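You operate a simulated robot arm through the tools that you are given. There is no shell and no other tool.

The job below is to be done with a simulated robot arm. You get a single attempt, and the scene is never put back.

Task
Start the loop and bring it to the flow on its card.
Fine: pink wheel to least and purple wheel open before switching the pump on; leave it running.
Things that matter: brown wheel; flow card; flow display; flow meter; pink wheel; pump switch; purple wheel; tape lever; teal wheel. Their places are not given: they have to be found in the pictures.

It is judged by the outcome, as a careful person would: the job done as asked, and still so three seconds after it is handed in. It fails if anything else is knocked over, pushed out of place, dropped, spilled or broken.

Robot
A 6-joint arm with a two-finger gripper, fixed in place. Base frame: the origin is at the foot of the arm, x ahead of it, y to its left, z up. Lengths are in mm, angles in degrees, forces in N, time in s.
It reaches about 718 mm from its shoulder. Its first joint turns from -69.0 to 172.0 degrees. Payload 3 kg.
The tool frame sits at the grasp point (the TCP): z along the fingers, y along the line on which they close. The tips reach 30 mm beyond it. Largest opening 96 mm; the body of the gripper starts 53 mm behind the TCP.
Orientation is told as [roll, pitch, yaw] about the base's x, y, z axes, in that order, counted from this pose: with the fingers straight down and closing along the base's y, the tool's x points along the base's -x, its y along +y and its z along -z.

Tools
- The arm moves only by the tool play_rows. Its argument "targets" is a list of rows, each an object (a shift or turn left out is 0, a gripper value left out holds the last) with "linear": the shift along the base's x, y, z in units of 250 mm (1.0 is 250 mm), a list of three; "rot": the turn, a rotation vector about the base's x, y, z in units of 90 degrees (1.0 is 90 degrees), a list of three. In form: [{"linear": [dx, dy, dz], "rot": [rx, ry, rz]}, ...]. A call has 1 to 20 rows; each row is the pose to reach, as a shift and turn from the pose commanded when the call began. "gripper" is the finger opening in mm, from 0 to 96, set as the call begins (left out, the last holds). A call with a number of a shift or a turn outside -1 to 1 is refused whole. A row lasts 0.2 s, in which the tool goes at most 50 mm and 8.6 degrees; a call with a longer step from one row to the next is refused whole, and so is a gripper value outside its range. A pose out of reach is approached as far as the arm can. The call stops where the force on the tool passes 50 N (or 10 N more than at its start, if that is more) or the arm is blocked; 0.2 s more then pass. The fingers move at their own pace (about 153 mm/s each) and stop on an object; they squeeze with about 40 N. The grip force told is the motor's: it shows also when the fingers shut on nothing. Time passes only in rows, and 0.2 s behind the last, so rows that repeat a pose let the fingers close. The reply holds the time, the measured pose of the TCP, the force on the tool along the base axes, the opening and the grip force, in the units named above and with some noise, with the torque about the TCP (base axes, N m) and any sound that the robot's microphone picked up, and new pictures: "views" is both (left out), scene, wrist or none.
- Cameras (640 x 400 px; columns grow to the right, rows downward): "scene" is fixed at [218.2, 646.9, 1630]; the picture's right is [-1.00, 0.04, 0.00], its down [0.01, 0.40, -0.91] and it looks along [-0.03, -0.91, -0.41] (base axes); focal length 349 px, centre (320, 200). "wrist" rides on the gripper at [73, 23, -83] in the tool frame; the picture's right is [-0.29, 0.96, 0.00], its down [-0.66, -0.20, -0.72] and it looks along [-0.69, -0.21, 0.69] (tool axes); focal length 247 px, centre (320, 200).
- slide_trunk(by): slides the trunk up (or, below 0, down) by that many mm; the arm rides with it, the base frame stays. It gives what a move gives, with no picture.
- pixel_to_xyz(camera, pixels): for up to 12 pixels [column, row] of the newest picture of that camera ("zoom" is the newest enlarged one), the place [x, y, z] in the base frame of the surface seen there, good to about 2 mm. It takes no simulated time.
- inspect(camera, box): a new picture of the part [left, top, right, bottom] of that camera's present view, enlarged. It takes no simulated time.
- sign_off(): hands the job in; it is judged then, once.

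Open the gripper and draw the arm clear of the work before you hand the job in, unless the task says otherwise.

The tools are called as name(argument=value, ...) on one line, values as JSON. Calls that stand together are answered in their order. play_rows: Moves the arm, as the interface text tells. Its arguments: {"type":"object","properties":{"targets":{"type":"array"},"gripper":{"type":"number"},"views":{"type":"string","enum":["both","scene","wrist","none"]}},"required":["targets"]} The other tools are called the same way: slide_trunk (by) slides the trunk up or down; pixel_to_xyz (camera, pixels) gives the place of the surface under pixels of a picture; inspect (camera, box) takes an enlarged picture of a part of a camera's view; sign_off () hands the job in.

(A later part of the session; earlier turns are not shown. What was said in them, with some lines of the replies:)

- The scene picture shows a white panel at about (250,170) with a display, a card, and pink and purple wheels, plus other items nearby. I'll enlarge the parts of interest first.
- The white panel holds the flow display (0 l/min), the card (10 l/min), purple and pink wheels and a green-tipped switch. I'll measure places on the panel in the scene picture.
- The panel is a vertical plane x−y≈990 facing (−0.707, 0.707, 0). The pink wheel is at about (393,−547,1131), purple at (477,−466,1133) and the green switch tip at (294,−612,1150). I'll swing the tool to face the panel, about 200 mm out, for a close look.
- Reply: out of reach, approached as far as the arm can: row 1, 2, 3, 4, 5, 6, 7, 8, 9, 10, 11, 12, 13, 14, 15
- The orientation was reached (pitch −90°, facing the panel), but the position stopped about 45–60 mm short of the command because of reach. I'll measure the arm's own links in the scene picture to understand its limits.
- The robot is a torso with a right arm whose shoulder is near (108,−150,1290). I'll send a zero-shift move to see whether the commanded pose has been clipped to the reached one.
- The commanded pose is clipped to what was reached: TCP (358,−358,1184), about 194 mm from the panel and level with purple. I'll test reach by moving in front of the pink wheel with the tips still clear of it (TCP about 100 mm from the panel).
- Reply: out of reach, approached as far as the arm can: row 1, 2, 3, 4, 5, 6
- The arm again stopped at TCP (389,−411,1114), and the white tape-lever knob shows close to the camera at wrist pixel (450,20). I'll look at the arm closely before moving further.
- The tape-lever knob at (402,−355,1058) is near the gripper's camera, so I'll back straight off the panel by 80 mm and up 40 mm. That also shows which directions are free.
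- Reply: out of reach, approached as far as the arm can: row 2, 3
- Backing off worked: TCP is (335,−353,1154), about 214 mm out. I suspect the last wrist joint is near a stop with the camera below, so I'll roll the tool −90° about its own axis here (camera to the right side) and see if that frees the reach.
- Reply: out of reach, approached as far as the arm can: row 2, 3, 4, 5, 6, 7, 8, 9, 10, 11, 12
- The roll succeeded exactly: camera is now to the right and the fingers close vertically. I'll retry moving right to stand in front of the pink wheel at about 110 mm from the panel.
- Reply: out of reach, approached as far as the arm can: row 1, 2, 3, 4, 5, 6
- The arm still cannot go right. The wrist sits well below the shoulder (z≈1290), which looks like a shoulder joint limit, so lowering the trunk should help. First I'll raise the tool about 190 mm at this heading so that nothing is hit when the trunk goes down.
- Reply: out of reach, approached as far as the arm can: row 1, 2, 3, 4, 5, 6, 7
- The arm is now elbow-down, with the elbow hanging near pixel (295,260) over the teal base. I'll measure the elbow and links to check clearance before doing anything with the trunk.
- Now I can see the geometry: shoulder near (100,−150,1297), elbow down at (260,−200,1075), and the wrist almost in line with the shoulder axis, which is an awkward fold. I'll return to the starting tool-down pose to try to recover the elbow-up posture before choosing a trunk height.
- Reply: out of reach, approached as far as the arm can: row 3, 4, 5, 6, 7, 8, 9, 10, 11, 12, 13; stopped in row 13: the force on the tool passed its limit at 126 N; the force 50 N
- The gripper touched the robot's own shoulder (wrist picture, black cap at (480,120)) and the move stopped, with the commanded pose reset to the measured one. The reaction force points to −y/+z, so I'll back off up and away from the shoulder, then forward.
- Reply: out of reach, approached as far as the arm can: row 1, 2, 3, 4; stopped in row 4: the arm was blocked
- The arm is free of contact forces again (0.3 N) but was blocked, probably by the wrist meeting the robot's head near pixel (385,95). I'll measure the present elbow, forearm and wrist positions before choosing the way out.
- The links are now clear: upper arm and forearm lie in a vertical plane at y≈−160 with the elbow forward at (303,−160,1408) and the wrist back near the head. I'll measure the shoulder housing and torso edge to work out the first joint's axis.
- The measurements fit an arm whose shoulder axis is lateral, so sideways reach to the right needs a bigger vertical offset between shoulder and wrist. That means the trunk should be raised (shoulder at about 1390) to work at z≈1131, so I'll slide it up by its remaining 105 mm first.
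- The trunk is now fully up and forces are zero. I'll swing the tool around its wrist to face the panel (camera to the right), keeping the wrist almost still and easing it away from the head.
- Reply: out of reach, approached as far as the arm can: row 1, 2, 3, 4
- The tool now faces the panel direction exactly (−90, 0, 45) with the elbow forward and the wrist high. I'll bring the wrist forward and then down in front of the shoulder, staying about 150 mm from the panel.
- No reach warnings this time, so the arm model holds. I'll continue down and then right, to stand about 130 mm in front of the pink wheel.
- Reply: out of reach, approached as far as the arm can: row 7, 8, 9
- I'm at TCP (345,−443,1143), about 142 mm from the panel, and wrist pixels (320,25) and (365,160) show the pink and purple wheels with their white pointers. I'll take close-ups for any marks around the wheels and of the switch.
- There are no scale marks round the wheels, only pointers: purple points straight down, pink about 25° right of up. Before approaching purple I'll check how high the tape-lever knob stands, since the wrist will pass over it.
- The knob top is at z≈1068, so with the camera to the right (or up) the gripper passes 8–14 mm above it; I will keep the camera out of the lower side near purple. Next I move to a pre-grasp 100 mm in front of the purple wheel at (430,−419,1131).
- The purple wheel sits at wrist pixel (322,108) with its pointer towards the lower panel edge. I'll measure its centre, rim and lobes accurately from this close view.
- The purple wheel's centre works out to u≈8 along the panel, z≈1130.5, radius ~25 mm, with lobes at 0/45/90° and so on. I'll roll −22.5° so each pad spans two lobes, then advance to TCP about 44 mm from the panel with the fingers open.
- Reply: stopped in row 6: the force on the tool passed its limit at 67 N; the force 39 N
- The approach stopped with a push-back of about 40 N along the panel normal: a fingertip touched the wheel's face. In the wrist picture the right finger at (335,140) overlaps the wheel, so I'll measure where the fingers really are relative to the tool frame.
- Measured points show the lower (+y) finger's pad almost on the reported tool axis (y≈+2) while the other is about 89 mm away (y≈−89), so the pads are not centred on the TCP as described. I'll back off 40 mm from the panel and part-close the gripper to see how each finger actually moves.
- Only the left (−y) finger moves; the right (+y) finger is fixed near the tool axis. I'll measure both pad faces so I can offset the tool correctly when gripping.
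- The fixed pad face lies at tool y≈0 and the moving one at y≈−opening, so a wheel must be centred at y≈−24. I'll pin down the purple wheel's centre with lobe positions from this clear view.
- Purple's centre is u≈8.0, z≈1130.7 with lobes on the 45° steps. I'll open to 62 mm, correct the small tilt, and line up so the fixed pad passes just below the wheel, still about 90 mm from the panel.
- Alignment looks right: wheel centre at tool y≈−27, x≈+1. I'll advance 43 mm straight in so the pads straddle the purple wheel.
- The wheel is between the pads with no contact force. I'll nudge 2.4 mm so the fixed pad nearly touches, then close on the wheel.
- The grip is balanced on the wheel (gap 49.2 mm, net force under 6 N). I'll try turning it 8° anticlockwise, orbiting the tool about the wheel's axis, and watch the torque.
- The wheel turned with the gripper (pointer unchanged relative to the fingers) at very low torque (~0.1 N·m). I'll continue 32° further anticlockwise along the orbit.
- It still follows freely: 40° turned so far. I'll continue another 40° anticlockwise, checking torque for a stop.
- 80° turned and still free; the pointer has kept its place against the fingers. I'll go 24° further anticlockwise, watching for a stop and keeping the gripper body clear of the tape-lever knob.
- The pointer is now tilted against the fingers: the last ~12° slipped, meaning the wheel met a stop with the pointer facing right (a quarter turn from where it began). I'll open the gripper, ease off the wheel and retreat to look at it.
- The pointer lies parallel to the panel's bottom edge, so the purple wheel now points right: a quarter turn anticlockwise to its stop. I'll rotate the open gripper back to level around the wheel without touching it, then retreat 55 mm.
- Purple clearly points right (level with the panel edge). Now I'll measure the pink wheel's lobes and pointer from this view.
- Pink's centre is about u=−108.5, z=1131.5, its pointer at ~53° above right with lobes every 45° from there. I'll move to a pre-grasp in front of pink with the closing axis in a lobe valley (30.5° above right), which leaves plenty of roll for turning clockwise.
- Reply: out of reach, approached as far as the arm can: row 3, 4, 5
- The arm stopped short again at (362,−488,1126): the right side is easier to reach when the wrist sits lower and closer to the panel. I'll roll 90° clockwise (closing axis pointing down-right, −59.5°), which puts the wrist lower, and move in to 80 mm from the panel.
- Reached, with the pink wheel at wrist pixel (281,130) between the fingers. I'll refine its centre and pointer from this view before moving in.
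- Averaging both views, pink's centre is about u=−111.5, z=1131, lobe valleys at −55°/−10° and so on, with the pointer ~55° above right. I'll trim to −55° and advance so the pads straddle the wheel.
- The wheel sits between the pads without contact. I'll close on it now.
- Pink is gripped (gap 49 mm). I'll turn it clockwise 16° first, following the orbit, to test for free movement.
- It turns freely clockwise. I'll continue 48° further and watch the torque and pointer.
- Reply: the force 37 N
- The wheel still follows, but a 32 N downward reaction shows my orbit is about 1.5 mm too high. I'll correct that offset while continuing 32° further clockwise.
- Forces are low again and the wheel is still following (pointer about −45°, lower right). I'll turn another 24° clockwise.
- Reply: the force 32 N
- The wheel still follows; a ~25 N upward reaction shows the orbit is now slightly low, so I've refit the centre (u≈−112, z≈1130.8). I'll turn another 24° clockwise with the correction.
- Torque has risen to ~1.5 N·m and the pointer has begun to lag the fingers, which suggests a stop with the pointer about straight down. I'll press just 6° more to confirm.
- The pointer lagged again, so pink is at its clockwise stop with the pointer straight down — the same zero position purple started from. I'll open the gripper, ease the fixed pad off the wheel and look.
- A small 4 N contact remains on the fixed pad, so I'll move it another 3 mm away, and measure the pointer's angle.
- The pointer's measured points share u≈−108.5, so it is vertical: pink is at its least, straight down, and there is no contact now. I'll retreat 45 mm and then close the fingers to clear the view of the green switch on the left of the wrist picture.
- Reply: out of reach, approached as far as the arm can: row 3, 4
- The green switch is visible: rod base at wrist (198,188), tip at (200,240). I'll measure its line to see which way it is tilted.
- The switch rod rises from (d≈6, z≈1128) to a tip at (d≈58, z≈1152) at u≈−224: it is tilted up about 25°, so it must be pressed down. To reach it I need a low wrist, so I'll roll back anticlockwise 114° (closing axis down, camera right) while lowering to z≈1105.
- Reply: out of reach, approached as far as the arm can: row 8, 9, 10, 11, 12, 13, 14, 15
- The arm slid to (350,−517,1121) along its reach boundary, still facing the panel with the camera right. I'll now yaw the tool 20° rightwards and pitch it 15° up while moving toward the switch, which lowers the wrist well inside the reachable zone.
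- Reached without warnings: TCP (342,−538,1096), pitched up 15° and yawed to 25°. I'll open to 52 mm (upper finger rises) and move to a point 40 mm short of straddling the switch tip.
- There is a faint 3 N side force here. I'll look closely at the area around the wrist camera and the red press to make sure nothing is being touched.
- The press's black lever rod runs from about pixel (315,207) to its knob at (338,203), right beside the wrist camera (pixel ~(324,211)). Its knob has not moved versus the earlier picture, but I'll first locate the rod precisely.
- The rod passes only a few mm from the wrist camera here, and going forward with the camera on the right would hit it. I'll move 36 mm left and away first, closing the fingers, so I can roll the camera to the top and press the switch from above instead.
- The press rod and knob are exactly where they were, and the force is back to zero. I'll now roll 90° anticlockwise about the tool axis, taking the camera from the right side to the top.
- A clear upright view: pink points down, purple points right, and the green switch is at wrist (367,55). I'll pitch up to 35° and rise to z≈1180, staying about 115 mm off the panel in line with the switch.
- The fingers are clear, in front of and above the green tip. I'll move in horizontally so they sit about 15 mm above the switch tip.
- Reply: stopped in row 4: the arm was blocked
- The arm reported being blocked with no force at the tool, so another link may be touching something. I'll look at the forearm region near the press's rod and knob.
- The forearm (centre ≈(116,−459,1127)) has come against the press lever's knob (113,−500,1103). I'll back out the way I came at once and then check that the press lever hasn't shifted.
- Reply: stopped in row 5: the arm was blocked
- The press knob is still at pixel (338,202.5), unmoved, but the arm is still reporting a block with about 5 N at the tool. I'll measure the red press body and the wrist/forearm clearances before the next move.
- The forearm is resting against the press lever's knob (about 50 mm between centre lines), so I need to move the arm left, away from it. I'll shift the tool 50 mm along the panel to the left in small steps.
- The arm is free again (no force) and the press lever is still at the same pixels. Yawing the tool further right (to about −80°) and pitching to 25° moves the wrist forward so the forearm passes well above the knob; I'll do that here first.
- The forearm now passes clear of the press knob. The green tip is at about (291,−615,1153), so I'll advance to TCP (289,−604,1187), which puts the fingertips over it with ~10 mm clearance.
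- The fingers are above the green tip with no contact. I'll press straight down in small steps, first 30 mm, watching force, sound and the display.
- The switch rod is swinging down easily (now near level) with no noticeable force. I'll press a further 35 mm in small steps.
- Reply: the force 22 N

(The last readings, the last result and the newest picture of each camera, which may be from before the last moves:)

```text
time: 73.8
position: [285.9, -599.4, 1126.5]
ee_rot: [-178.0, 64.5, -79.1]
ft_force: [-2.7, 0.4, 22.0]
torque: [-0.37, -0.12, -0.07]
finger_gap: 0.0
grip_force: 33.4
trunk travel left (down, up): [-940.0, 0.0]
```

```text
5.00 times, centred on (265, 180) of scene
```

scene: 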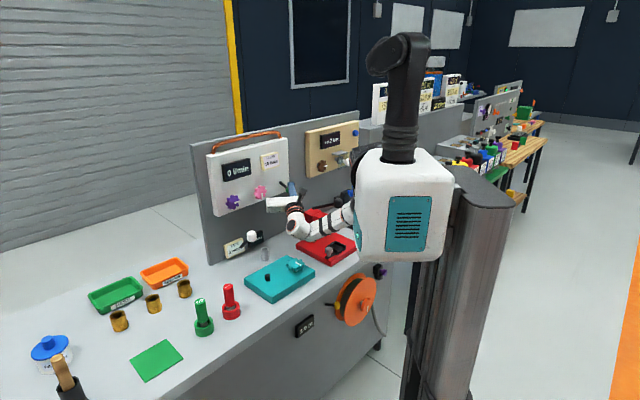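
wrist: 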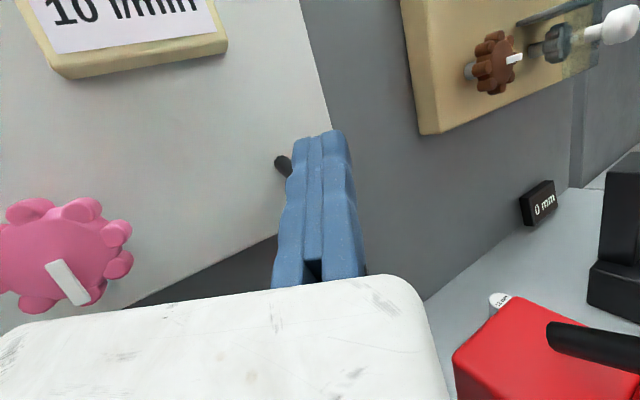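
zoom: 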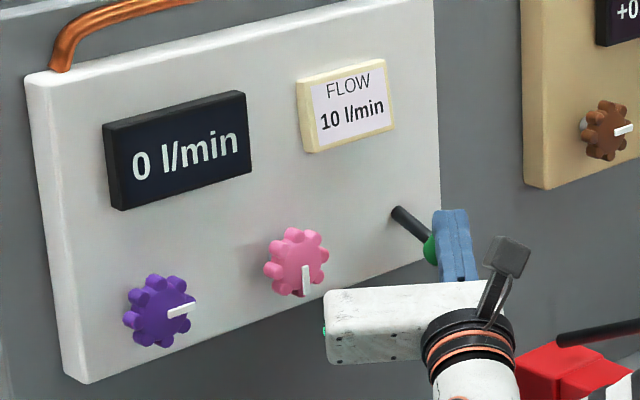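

The lever is at its lower stop (22 N reaction) and the rod points down. I'll lift off, then retreat to the earlier pre-position and see that it stays down.

play_rows(targets=[{"linear": [0, 0, 0.05]}, {"linear": [0, 0, 0.1]}, {"linear": [-0.0155, 0.053, 0.15]}, {"linear": [-0.031, 0.1065, 0.2]}, {"linear": [-0.0465, 0.16, 0.24]}, {"linear": [-0.062, 0.213, 0.26]}, {"linear": [-0.062, 0.213, 0.26]}])

inspect(camera="scene", box=[210, 140, 320, 220])

```text
time: 75.4
position: [273.5, -549.7, 1186.8]
ee_rot: [-178.6, 65.0, -79.7]
ft_force: [0.6, -0.7, -0.6]
torque: [0.0, 0.0, -0.03]
finger_gap: 0.0
grip_force: 32.8
trunk travel left (down, up): [-940.0, 0.0]
```

scene: 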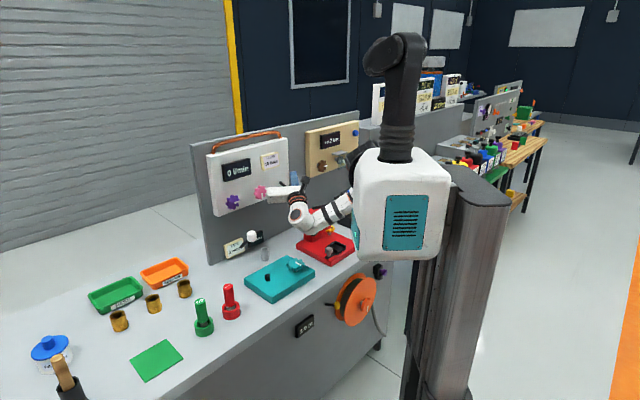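
wrist: 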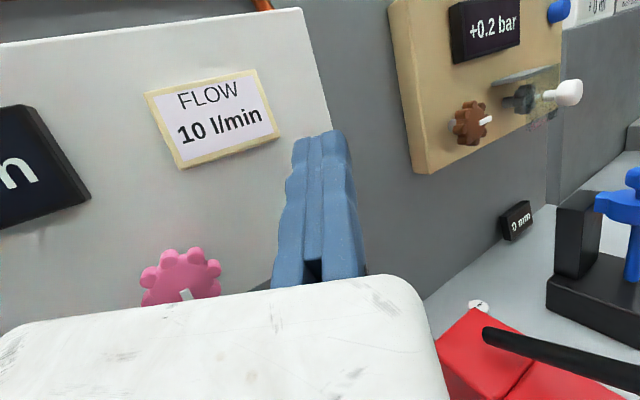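

```text
5.00 times, centred on (265, 180) of scene
```

zoom: 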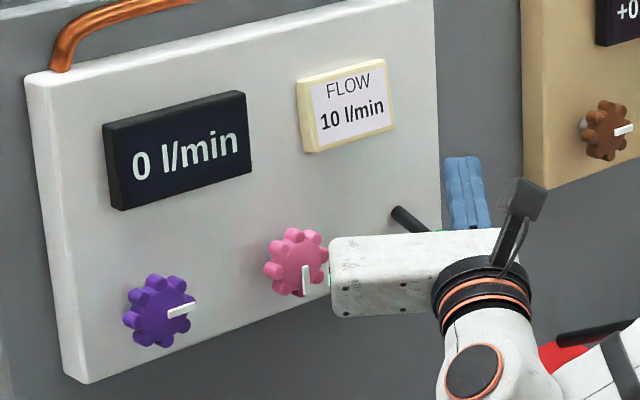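

The switch stays down and the display reads 0 l/min with pink at its least. Now I'll return to the pink wheel: first swing the tool back to face the panel squarely at a clear standing point, about 100 mm out.

play_rows(targets=[{"linear": [0.054, 0.04, -0.048], "rot": [0.0417, 0.0217, 0.0638]}, {"linear": [0.109, 0.08, -0.096], "rot": [0.0834, 0.0434, 0.1276]}, {"linear": [0.163, 0.12, -0.144], "rot": [0.1251, 0.0652, 0.1914]}, {"linear": [0.217, 0.159, -0.191], "rot": [0.1668, 0.0869, 0.2551]}, {"linear": [0.272, 0.199, -0.239], "rot": [0.2085, 0.1086, 0.3189]}, {"linear": [0.326, 0.239, -0.287], "rot": [0.2502, 0.1303, 0.3827]}, {"linear": [0.326, 0.239, -0.287], "rot": [0.2502, 0.1303, 0.3827]}])

```text
time: 77.0
position: [353.5, -490.7, 1114.5]
ee_rot: [-70.0, 89.8, 64.0]
ft_force: [0.0, 0.2, 0.1]
torque: [-0.02, -0.01, -0.02]
finger_gap: 0.0
grip_force: 33.5
trunk travel left (down, up): [-940.0, 0.0]
```

scene: 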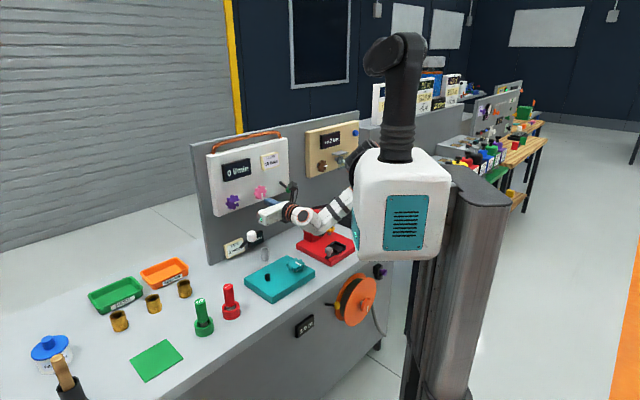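
wrist: 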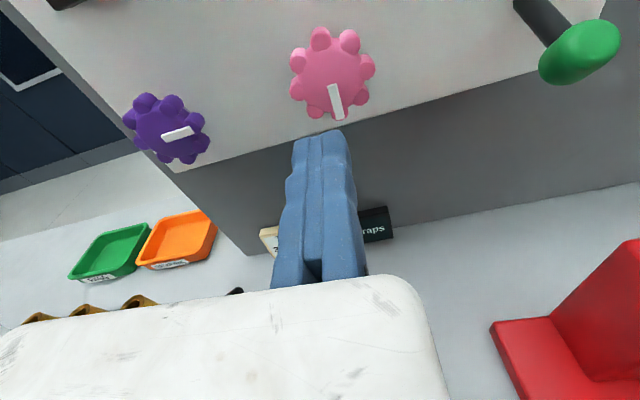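

Everything reads as expected in this view: purple right, pink down, green switch down. I'll roll clockwise 157.5° to the lobe-valley grip angle and move to 80 mm in front of pink.

play_rows(targets=[{"linear": [0.005, -0.002, 0.0013], "rot": [0.0461, -0.0461, 0]}, {"linear": [0.0099, -0.0039, 0.0025], "rot": [0.0921, -0.0921, 0]}, {"linear": [0.0148, -0.0058, 0.0038], "rot": [0.1382, -0.1382, 0]}, {"linear": [0.0198, -0.0078, 0.0051], "rot": [0.1842, -0.1842, 0]}, {"linear": [0.0247, -0.0097, 0.0063], "rot": [0.2303, -0.2303, 0]}, {"linear": [0.0297, -0.0117, 0.0076], "rot": [0.2763, -0.2763, 0]}, {"linear": [0.0346, -0.0136, 0.0088], "rot": [0.3224, -0.3224, 0]}, {"linear": [0.0396, -0.0156, 0.0101], "rot": [0.3684, -0.3684, 0]}, {"linear": [0.0445, -0.0175, 0.0114], "rot": [0.4145, -0.4145, 0]}, {"linear": [0.0495, -0.0195, 0.0126], "rot": [0.4605, -0.4605, 0]}, {"linear": [0.0544, -0.0214, 0.0139], "rot": [0.5066, -0.5066, 0]}, {"linear": [0.0594, -0.0234, 0.0152], "rot": [0.5526, -0.5526, 0]}, {"linear": [0.0643, -0.0253, 0.0164], "rot": [0.5987, -0.5987, 0]}, {"linear": [0.0693, -0.0273, 0.0177], "rot": [0.6447, -0.6447, 0]}, {"linear": [0.0742, -0.0292, 0.0189], "rot": [0.6908, -0.6908, 0]}, {"linear": [0.0792, -0.0312, 0.0202], "rot": [0.7368, -0.7368, 0]}, {"linear": [0.0841, -0.0331, 0.0215], "rot": [0.7829, -0.7829, 0]}, {"linear": [0.0891, -0.0351, 0.0227], "rot": [0.8289, -0.8289, 0]}, {"linear": [0.094, -0.037, 0.024], "rot": [0.875, -0.875, 0]}, {"linear": [0.094, -0.037, 0.024], "rot": [0.875, -0.875, 0]}], gripper=0)

```text
time: 81.2
position: [377.9, -500.2, 1121.3]
ee_rot: [-88.9, -21.6, 45.0]
ft_force: [-0.1, 0.5, 0.6]
torque: [-0.03, 0.02, 0.0]
finger_gap: 0.0
grip_force: 33.3
trunk travel left (down, up): [-940.0, 0.0]
```

scene: 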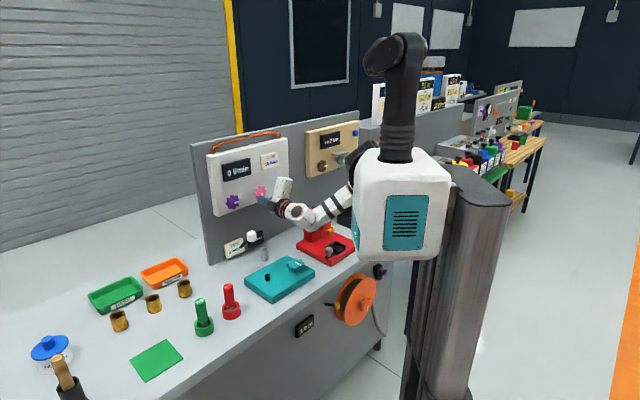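
wrist: 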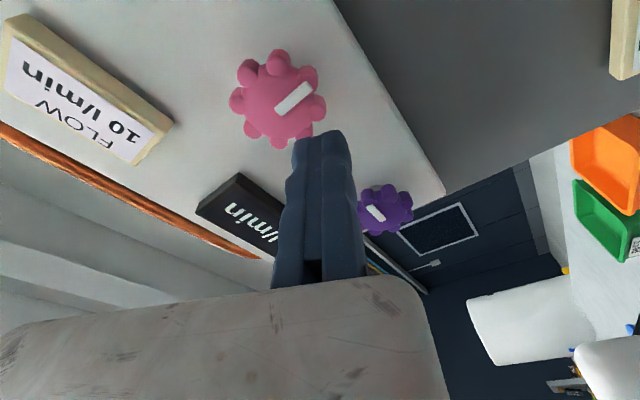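

I mis-scaled the roll and only turned 111°, so the closing axis is at −111.5°. I'll roll the remaining 45° clockwise and open the gripper to 66 mm.

play_rows(targets=[{"rot": [0.059, -0.059, 0]}, {"rot": [0.118, -0.118, 0]}, {"rot": [0.177, -0.177, 0]}, {"rot": [0.236, -0.236, 0]}, {"rot": [0.295, -0.295, 0]}, {"rot": [0.354, -0.354, 0]}, {"rot": [0.354, -0.354, 0]}], gripper=66)

inspect(camera="wrist", box=[180, 40, 380, 200])

```text
time: 82.8
position: [376.6, -499.6, 1121.2]
ee_rot: [-88.8, -66.7, 45.0]
ft_force: [1.1, -0.2, 0.1]
torque: [0.02, -0.01, 0.01]
finger_gap: 66.2
grip_force: 0.1
trunk travel left (down, up): [-940.0, 0.0]
```

scene: 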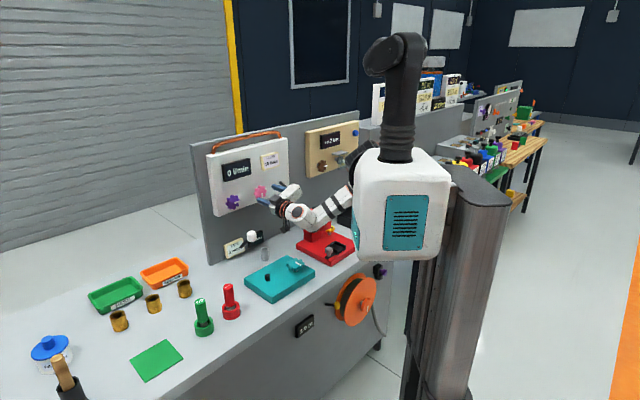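
wrist: 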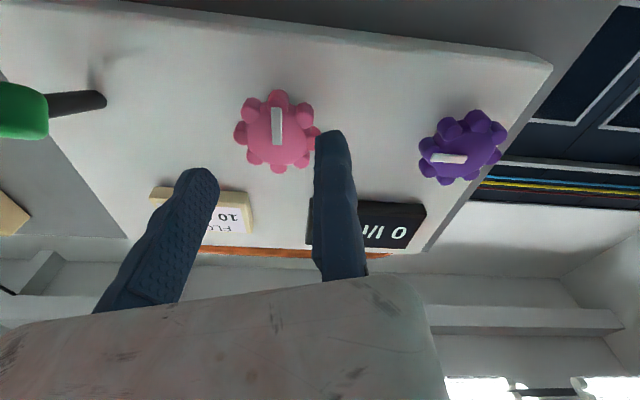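

```text
2.50 times, centred on (280, 120) of wrist
```

zoom: 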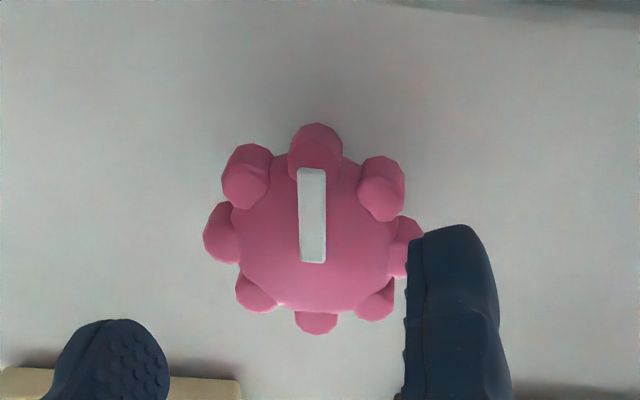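

The pink wheel is well placed between the fingers, pointer at the stop (down). I'll correct a 1° yaw error and advance 35 mm to straddle the wheel.

play_rows(targets=[{"linear": [0.0, 0.0, 0.001], "rot": [-0.0037, -0.0037, -0.0122]}, {"linear": [0.0335, -0.0335, 0.001], "rot": [-0.0037, -0.0037, -0.0122]}, {"linear": [0.067, -0.067, 0.001], "rot": [-0.0037, -0.0037, -0.0122]}, {"linear": [0.1004, -0.1004, 0.001], "rot": [-0.0037, -0.0037, -0.0122]}, {"linear": [0.1004, -0.1004, 0.001], "rot": [-0.0037, -0.0037, -0.0122]}], views="wrist")

```text
time: 84.0
position: [403.3, -524.7, 1121.3]
ee_rot: [-90.1, -66.7, 45.0]
ft_force: [0.1, 0.7, -1.1]
torque: [0.01, 0.01, -0.01]
finger_gap: 66.1
grip_force: 0.0
trunk travel left (down, up): [-940.0, 0.0]
```

wrist: 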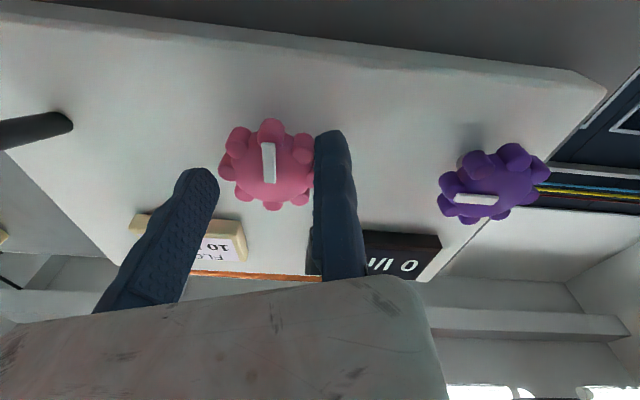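

No contact yet. I'll nudge 2.5 mm toward the wheel and close the gripper on it.

play_rows(targets=[{"linear": [-0.0065, -0.0065, 0.004]}, {"linear": [-0.0065, -0.0065, 0.004]}], views="none")

play_rows(targets=[{"linear": [0, 0, 0]}, {"linear": [0, 0, 0]}, {"linear": [0, 0, 0]}], gripper=44)

inspect(camera="scene", box=[210, 140, 320, 220])

```text
time: 84.6
position: [402.8, -524.8, 1121.2]
ee_rot: [-89.8, -66.4, 44.8]
ft_force: [2.2, 4.0, -4.7]
torque: [0.01, 0.01, -0.04]
finger_gap: 65.9
grip_force: 0.1
trunk travel left (down, up): [-940.0, 0.0]
```

```text
time: 85.4
position: [403.0, -524.8, 1121.5]
ee_rot: [-89.9, -66.4, 44.9]
ft_force: [2.0, 5.9, -5.9]
torque: [0.15, 0.05, 0.32]
finger_gap: 49.4
grip_force: 44.8
trunk travel left (down, up): [-940.0, 0.0]
```

scene: 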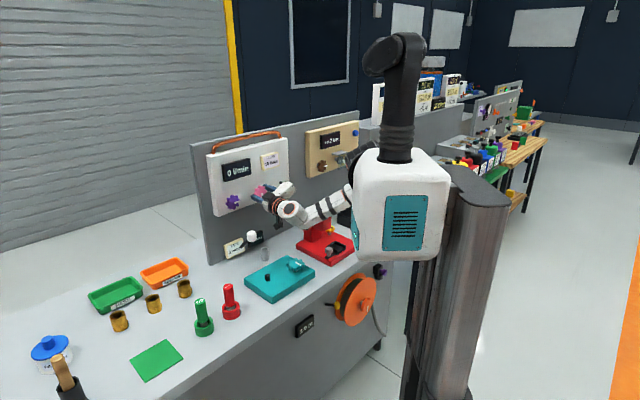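
wrist: 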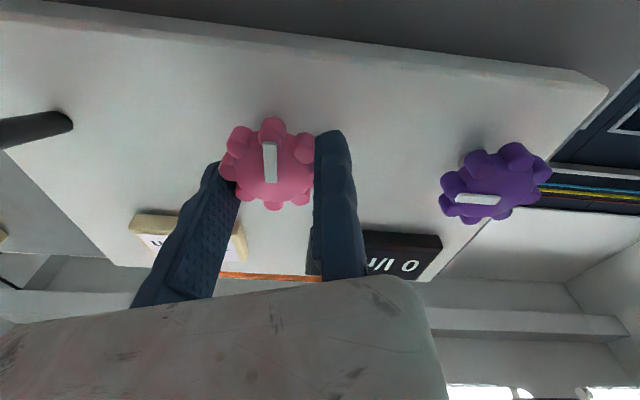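

```text
5.00 times, centred on (265, 180) of scene
```

zoom: 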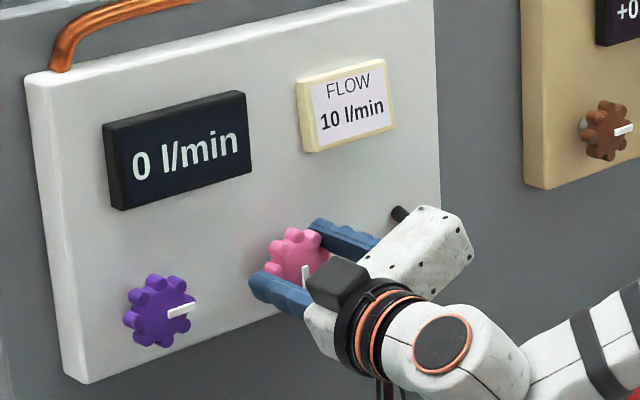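

Gripped with balanced forces. I'll turn pink anticlockwise 16° and read the flow display.

play_rows(targets=[{"linear": [-0.004, -0.004, -0.0126], "rot": [-0.0629, 0.0629, 0]}, {"linear": [-0.0091, -0.0091, -0.0242], "rot": [-0.1257, 0.1257, 0]}, {"linear": [-0.0091, -0.0091, -0.0242], "rot": [-0.1257, 0.1257, 0]}])

inspect(camera="scene", box=[210, 140, 320, 220])

```text
time: 86.2
position: [400.4, -527.6, 1116.0]
ee_rot: [-89.9, -50.4, 44.9]
ft_force: [0.5, 7.0, -11.4]
torque: [-0.14, -0.39, 0.28]
finger_gap: 49.3
grip_force: 45.5
trunk travel left (down, up): [-940.0, 0.0]
```

scene: 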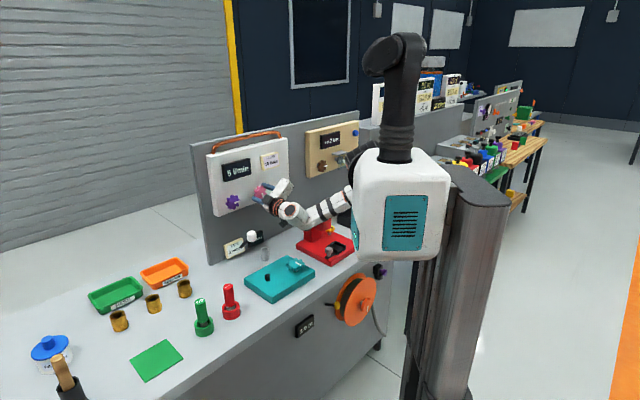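
wrist: 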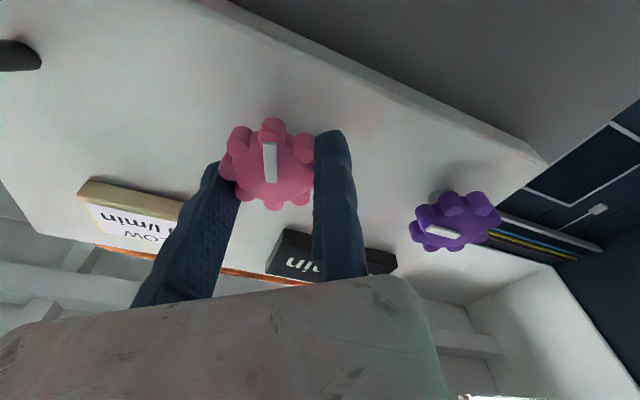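

```text
5.00 times, centred on (265, 180) of scene
```

zoom: 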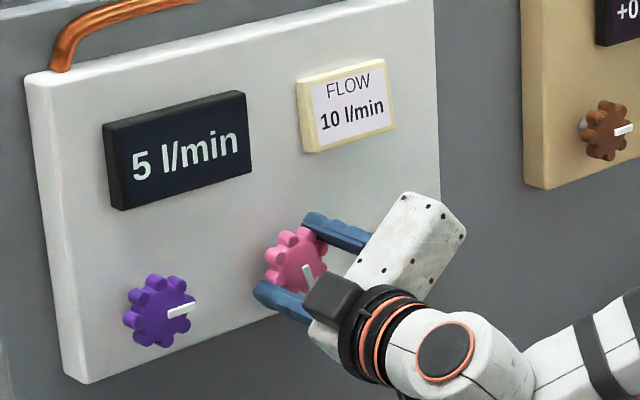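

The display now reads 5 l/min, so the pump is running and pink anticlockwise raises the flow. I'll wait a moment to see whether the reading is still settling.

play_rows(targets=[{"linear": [0, 0, 0]}, {"linear": [0, 0, 0]}, {"linear": [0, 0, 0]}, {"linear": [0, 0, 0]}, {"linear": [0, 0, 0]}, {"linear": [0, 0, 0]}, {"linear": [0, 0, 0]}, {"linear": [0, 0, 0]}, {"linear": [0, 0, 0]}, {"linear": [0, 0, 0]}], views="scene")

inspect(camera="scene", box=[210, 140, 320, 220])

```text
time: 88.4
position: [401.6, -528.1, 1116.1]
ee_rot: [-89.9, -50.5, 44.8]
ft_force: [-2.2, 10.9, -15.3]
torque: [0.42, 0.06, -0.18]
finger_gap: 49.5
grip_force: 45.2
trunk travel left (down, up): [-940.0, 0.0]
```

scene: 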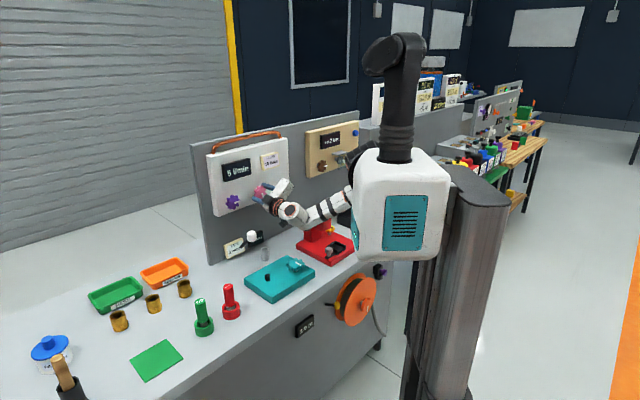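

```text
5.00 times, centred on (265, 180) of scene
```

zoom: 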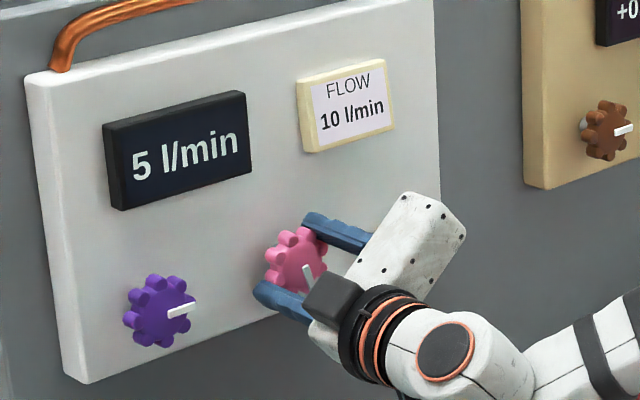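

Stable at 5 l/min. I'll turn another 8° anticlockwise, lowering the path slightly to relieve the 15 N downward reaction, and read again.

play_rows(targets=[{"linear": [-0.003, -0.003, -0.008], "rot": [-0.0314, 0.0314, 0]}, {"linear": [-0.0063, -0.0063, -0.0145], "rot": [-0.0629, 0.0629, 0]}, {"linear": [-0.0063, -0.0063, -0.0145], "rot": [-0.0629, 0.0629, 0]}], views="scene")

inspect(camera="scene", box=[210, 140, 320, 220])

```text
time: 89.2
position: [399.2, -529.1, 1112.9]
ee_rot: [-90.2, -42.4, 45.1]
ft_force: [1.3, 6.3, -5.0]
torque: [0.54, 0.54, -0.2]
finger_gap: 49.3
grip_force: 44.8
trunk travel left (down, up): [-940.0, 0.0]
```

scene: 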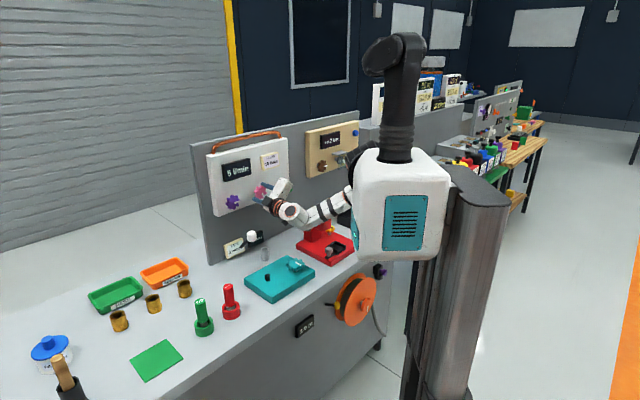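

```text
5.00 times, centred on (265, 180) of scene
```

zoom: 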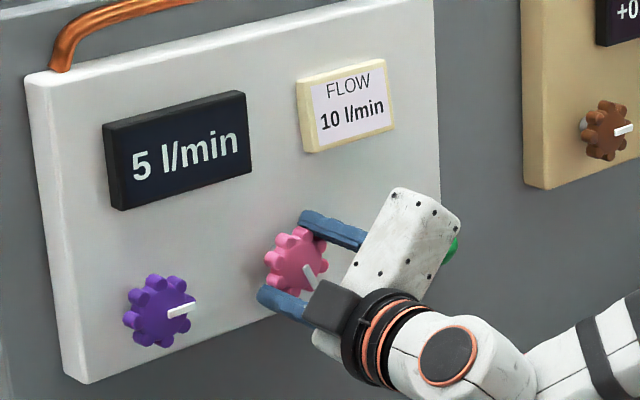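

Still 5 l/min after 24°, so the response may be stepped or non-linear. I'll turn another 8° and read again.

play_rows(targets=[{"linear": [-0.0036, -0.0036, -0.005], "rot": [-0.0314, 0.0314, 0]}, {"linear": [-0.0073, -0.0073, -0.0097], "rot": [-0.0629, 0.0629, 0]}, {"linear": [-0.0073, -0.0073, -0.0097], "rot": [-0.0629, 0.0629, 0]}])

inspect(camera="scene", box=[210, 140, 320, 220])

```text
time: 90.0
position: [397.3, -532.3, 1110.4]
ee_rot: [-90.2, -34.4, 45.1]
ft_force: [5.3, 1.8, 0.5]
torque: [-0.22, -0.07, 0.7]
finger_gap: 49.3
grip_force: 44.9
trunk travel left (down, up): [-940.0, 0.0]
```

scene: 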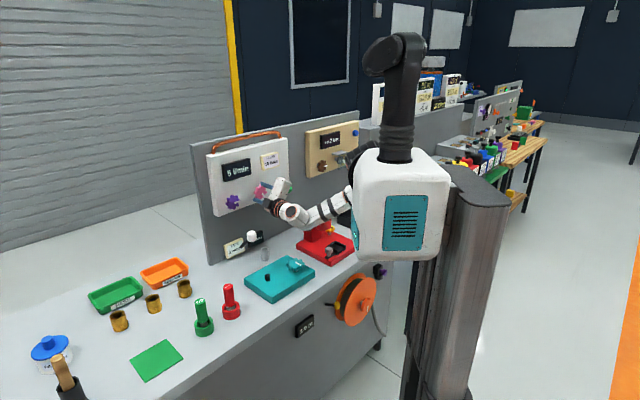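
wrist: 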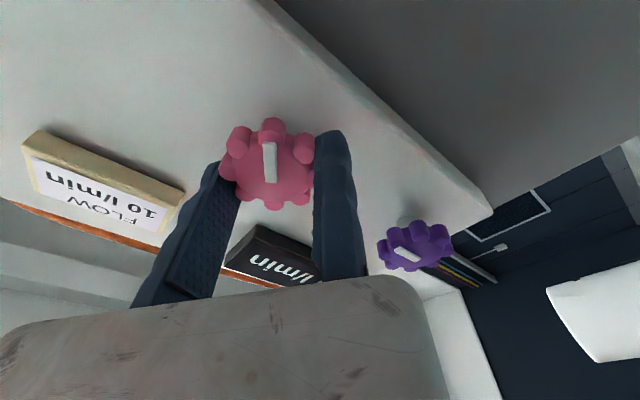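

```text
5.00 times, centred on (265, 180) of scene
```

zoom: 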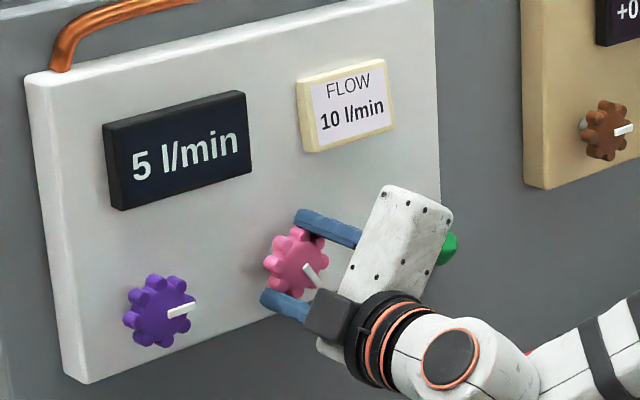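

Still 5 at 32°. It looks like the display moves in steps of 5, so I'll continue 8° at a time to find where it switches to 10.

play_rows(targets=[{"linear": [-0.004, -0.004, -0.004], "rot": [-0.0314, 0.0314, 0]}, {"linear": [-0.008, -0.008, -0.0077], "rot": [-0.0629, 0.0629, 0]}, {"linear": [-0.008, -0.008, -0.0077], "rot": [-0.0629, 0.0629, 0]}], views="scene")

inspect(camera="scene", box=[210, 140, 320, 220])

```text
time: 90.8
position: [395.5, -533.3, 1108.9]
ee_rot: [-90.1, -26.4, 45.1]
ft_force: [5.8, -0.2, 7.7]
torque: [-0.15, 0.15, 0.5]
finger_gap: 49.2
grip_force: 45.3
trunk travel left (down, up): [-940.0, 0.0]
```

scene: 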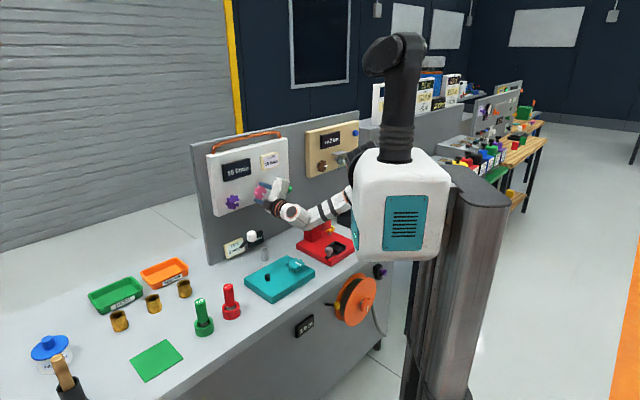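

```text
5.00 times, centred on (265, 180) of scene
```

zoom: 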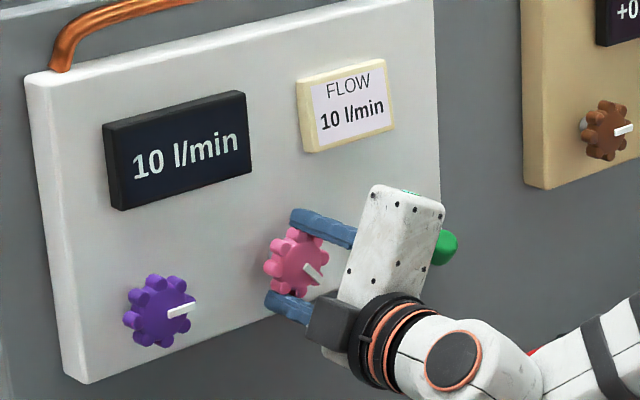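

The display now reads 10 l/min at 40° of turn. To sit in the middle of the 10 band rather than at its edge, I'll step back 4° to see where the change happens.

play_rows(targets=[{"linear": [0.004, 0.004, 0.0037], "rot": [0.0314, -0.0314, 0]}, {"linear": [0.004, 0.004, 0.0037], "rot": [0.0314, -0.0314, 0]}, {"linear": [0.004, 0.004, 0.0037], "rot": [0.0314, -0.0314, 0]}], views="scene")

inspect(camera="scene", box=[210, 140, 320, 220])

```text
time: 91.6
position: [395.8, -531.8, 1109.4]
ee_rot: [-90.1, -30.4, 45.0]
ft_force: [8.1, -2.7, 11.6]
torque: [-0.43, -0.11, 0.59]
finger_gap: 49.0
grip_force: 45.7
trunk travel left (down, up): [-940.0, 0.0]
```

scene: 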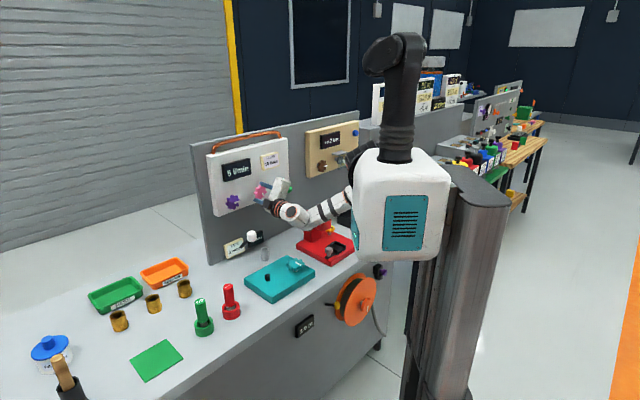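

```text
5.00 times, centred on (265, 180) of scene
```

zoom: 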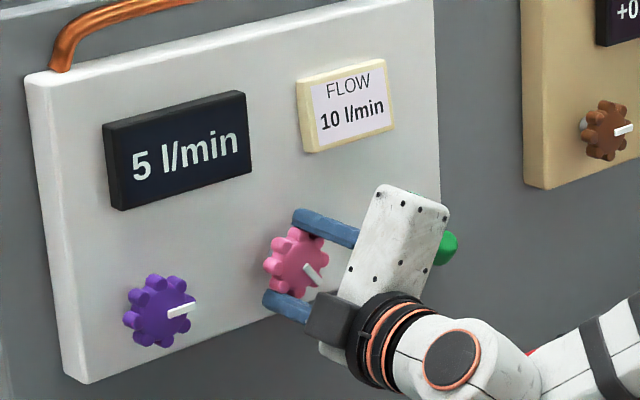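

At 36° it drops back to 5, so the switch-over is near 38° and the middle of the 10 band should be about 50°. I'll turn to 50° and read again.

play_rows(targets=[{"linear": [-0.0075, -0.0075, -0.0035], "rot": [-0.055, 0.055, 0]}, {"linear": [-0.015, -0.015, -0.0079], "rot": [-0.11, 0.11, 0]}, {"linear": [-0.015, -0.015, -0.0079], "rot": [-0.11, 0.11, 0]}])

inspect(camera="scene", box=[210, 140, 320, 220])

```text
time: 92.4
position: [391.7, -535.1, 1106.3]
ee_rot: [-90.0, -16.4, 45.0]
ft_force: [7.6, -0.7, 8.1]
torque: [-0.23, 0.03, 0.1]
finger_gap: 49.1
grip_force: 44.7
trunk travel left (down, up): [-940.0, 0.0]
```

scene: 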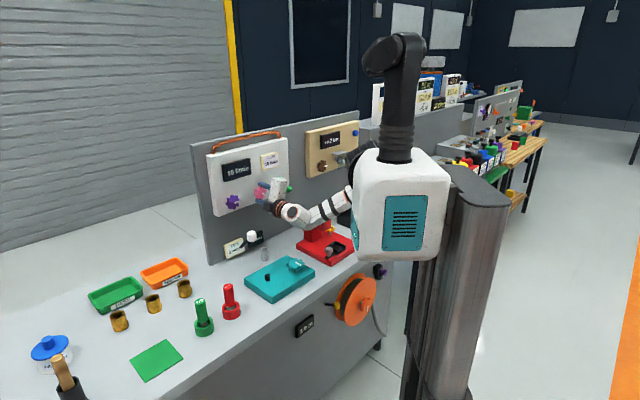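
wrist: 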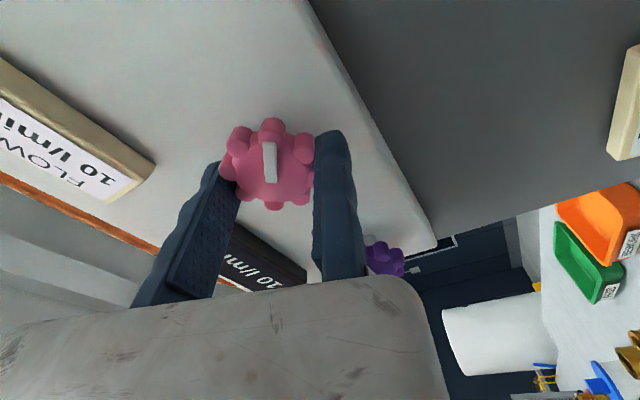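

```text
5.00 times, centred on (265, 180) of scene
```

zoom: 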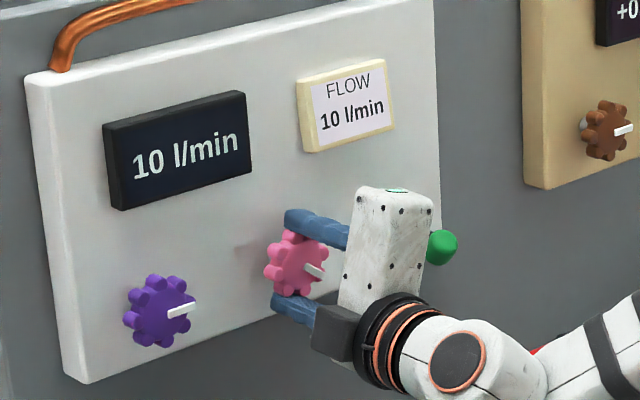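

It reads 10 l/min at 50°. I'll wait 2 s to make sure it holds, then open the gripper and ease the fixed pad away from the wheel.

play_rows(targets=[{"linear": [0, 0, 0]}, {"linear": [0, 0, 0]}, {"linear": [0, 0, 0]}, {"linear": [0, 0, 0]}, {"linear": [0, 0, 0]}, {"linear": [0, 0, 0]}, {"linear": [0, 0, 0]}, {"linear": [0, 0, 0]}], views="none")

play_rows(targets=[{"linear": [0, 0, 0]}, {"linear": [0, 0, 0]}, {"linear": [0.0016, 0.0016, -0.0077]}, {"linear": [0.0032, 0.0032, -0.0154]}, {"linear": [0.0032, 0.0032, -0.0154]}], gripper=68)

inspect(camera="scene", box=[210, 140, 320, 220])

```text
time: 94.2
position: [391.8, -534.9, 1107.0]
ee_rot: [-90.0, -16.5, 45.0]
ft_force: [5.3, 2.3, 1.7]
torque: [-0.09, 0.11, 0.0]
finger_gap: 49.5
grip_force: 44.6
trunk travel left (down, up): [-940.0, 0.0]
```

```text
time: 95.4
position: [391.0, -535.5, 1102.6]
ee_rot: [-90.0, -16.6, 45.0]
ft_force: [0.1, -0.2, 0.2]
torque: [0.02, -0.03, 0.0]
finger_gap: 68.1
grip_force: 0.0
trunk travel left (down, up): [-940.0, 0.0]
```

scene: 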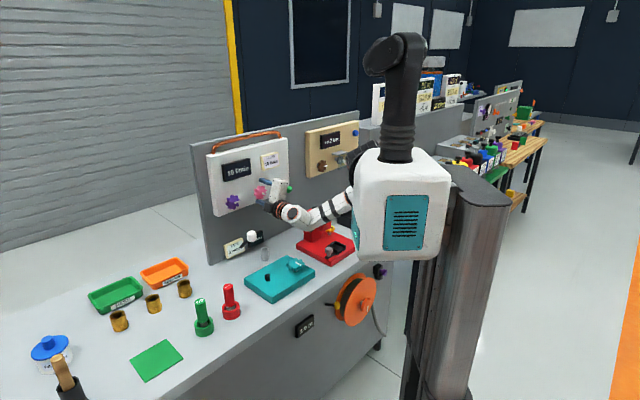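
wrist: 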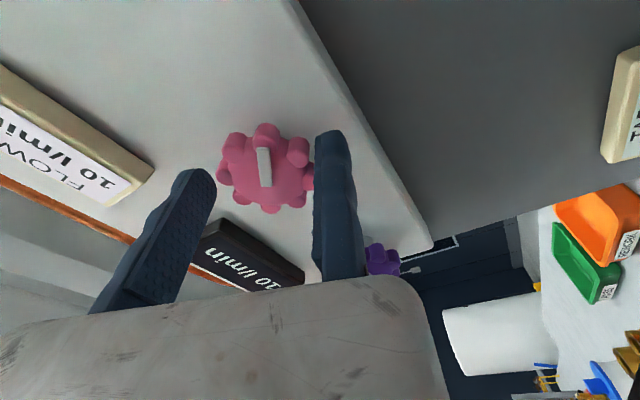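

```text
5.00 times, centred on (265, 180) of scene
```

zoom: 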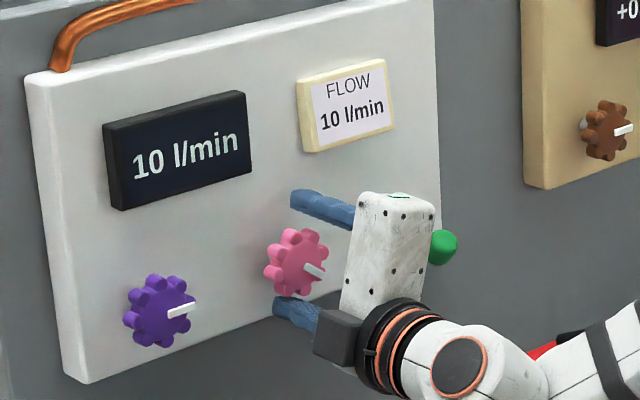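

The wheel is released with zero force and the display still reads 10 l/min. I'll back straight out 50 mm, then a further 45 mm, keeping the gripper open.

play_rows(targets=[{"linear": [-0.035, 0.035, 0]}, {"linear": [-0.07, 0.07, 0]}, {"linear": [-0.105, 0.105, 0]}, {"linear": [-0.14, 0.14, 0]}, {"linear": [-0.18, 0.18, 0.01]}, {"linear": [-0.22, 0.22, 0.02]}, {"linear": [-0.26, 0.26, 0.03]}, {"linear": [-0.26, 0.26, 0.03]}], gripper=68)

inspect(camera="scene", box=[210, 140, 320, 220])

inspect(camera="scene", box=[220, 170, 380, 290])

```text
time: 97.2
position: [326.7, -471.0, 1110.6]
ee_rot: [-89.9, -16.6, 45.0]
ft_force: [0.2, -0.9, -0.7]
torque: [0.0, 0.0, 0.0]
finger_gap: 68.1
grip_force: 0.1
trunk travel left (down, up): [-940.0, 0.0]
```

scene: 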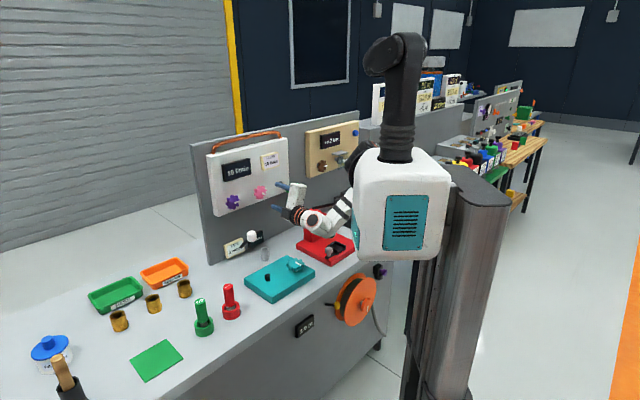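
wrist: 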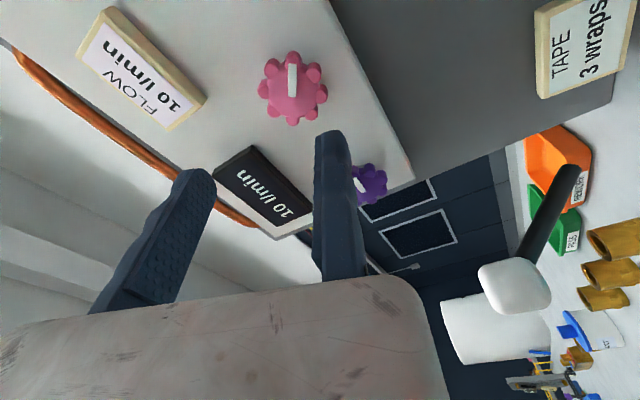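

```text
5.00 times, centred on (265, 180) of scene
```

zoom: 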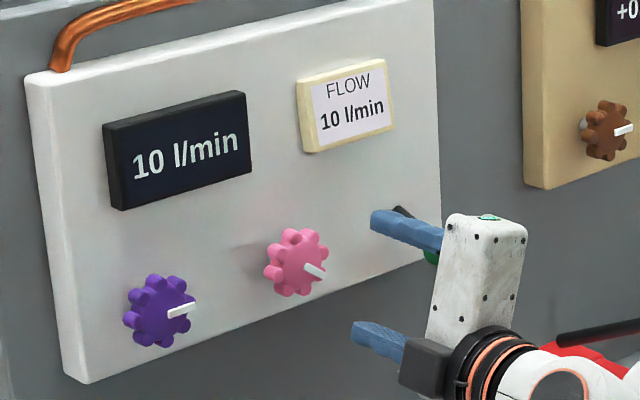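

```text
3.33 times, centred on (300, 230) of scene
```

zoom: 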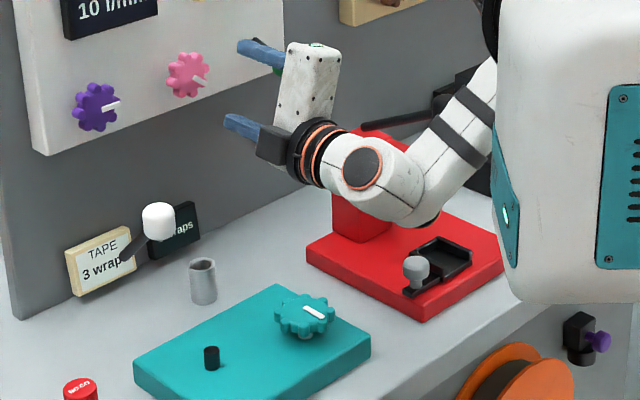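

All is as wanted: display 10 l/min, purple open, pink set, switch down, and the tape lever and press untouched. I'll draw back another 30 mm, wait about 2 s and take one last reading.

play_rows(targets=[{"linear": [-0.03, 0.03, 0.005]}, {"linear": [-0.06, 0.06, 0.01]}, {"linear": [-0.085, 0.085, 0.015]}, {"linear": [-0.085, 0.085, 0.015]}, {"linear": [-0.085, 0.085, 0.015]}, {"linear": [-0.085, 0.085, 0.015]}, {"linear": [-0.085, 0.085, 0.015]}, {"linear": [-0.085, 0.085, 0.015]}, {"linear": [-0.085, 0.085, 0.015]}, {"linear": [-0.085, 0.085, 0.015]}, {"linear": [-0.085, 0.085, 0.015]}, {"linear": [-0.085, 0.085, 0.015]}], gripper=90)

inspect(camera="scene", box=[210, 140, 350, 240])

```text
time: 99.8
position: [304.3, -449.9, 1114.1]
ee_rot: [-90.0, -16.6, 44.9]
ft_force: [0.2, -0.8, -0.1]
torque: [-0.02, 0.0, -0.03]
finger_gap: 90.0
grip_force: 0.0
trunk travel left (down, up): [-940.0, 0.0]
```

scene: 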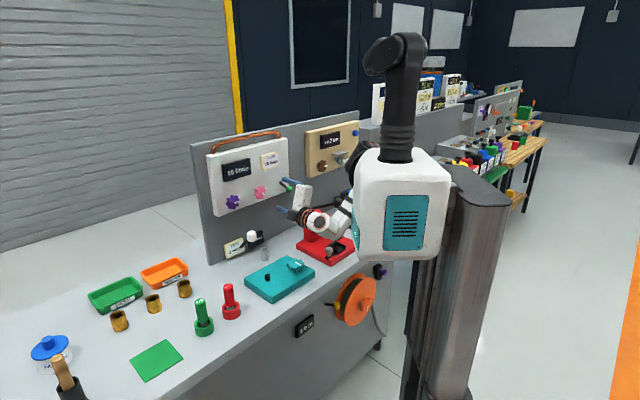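
wrist: 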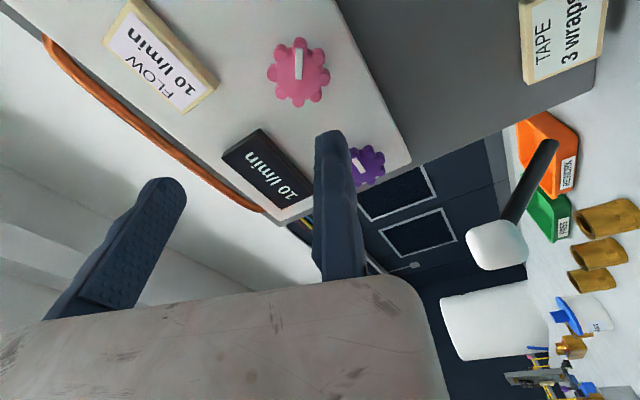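

```text
4.00 times, centred on (280, 190) of scene
```

zoom: 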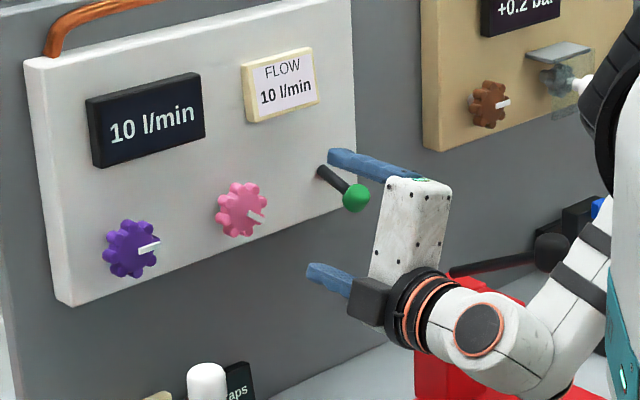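

The display holds at 10 l/min, matching the card. The switch is down, purple is open, the press knob is still at pixel (338,202.5), and the arm is clear with the gripper open. I'm handing the job in.

sign_off()

```text
The job is handed in.
```

The loop is running at 10 l/min, the flow on its card, and I've handed the job in. The display was still reading 10 l/min at my last check, about 2.5 seconds after the arm drew back.

- **Before the pump:** I turned pink clockwise to its stop and purple anticlockwise a quarter turn to its stop, then pressed the pump switch down. The wheels have no markings, so I took these as least and open. Flow read 0 with pink at its stop and rose as I opened it, which fits.
- **Setting the flow:** The display only showed steps of 5. It changed from 5 to 10 at about 38° of pink's travel, so I set pink at about 50° to sit near the middle of the 10 band, not at its edge. I did not check where it would change to 15.
- **Contacts along the way:**
  - The gripper bumped the robot's own shoulder once.
  - A fingertip touched the purple wheel's face.
  - While I was reaching for the switch, the forearm came up against the knob on the red press's lever. I backed off, and the knob was in the same place in every later picture.
- **Not needed:** I didn't use the brown wheel, teal wheel or tape lever. In the pictures the tape lever, its display (0 wraps) and the other bench items looked unchanged.
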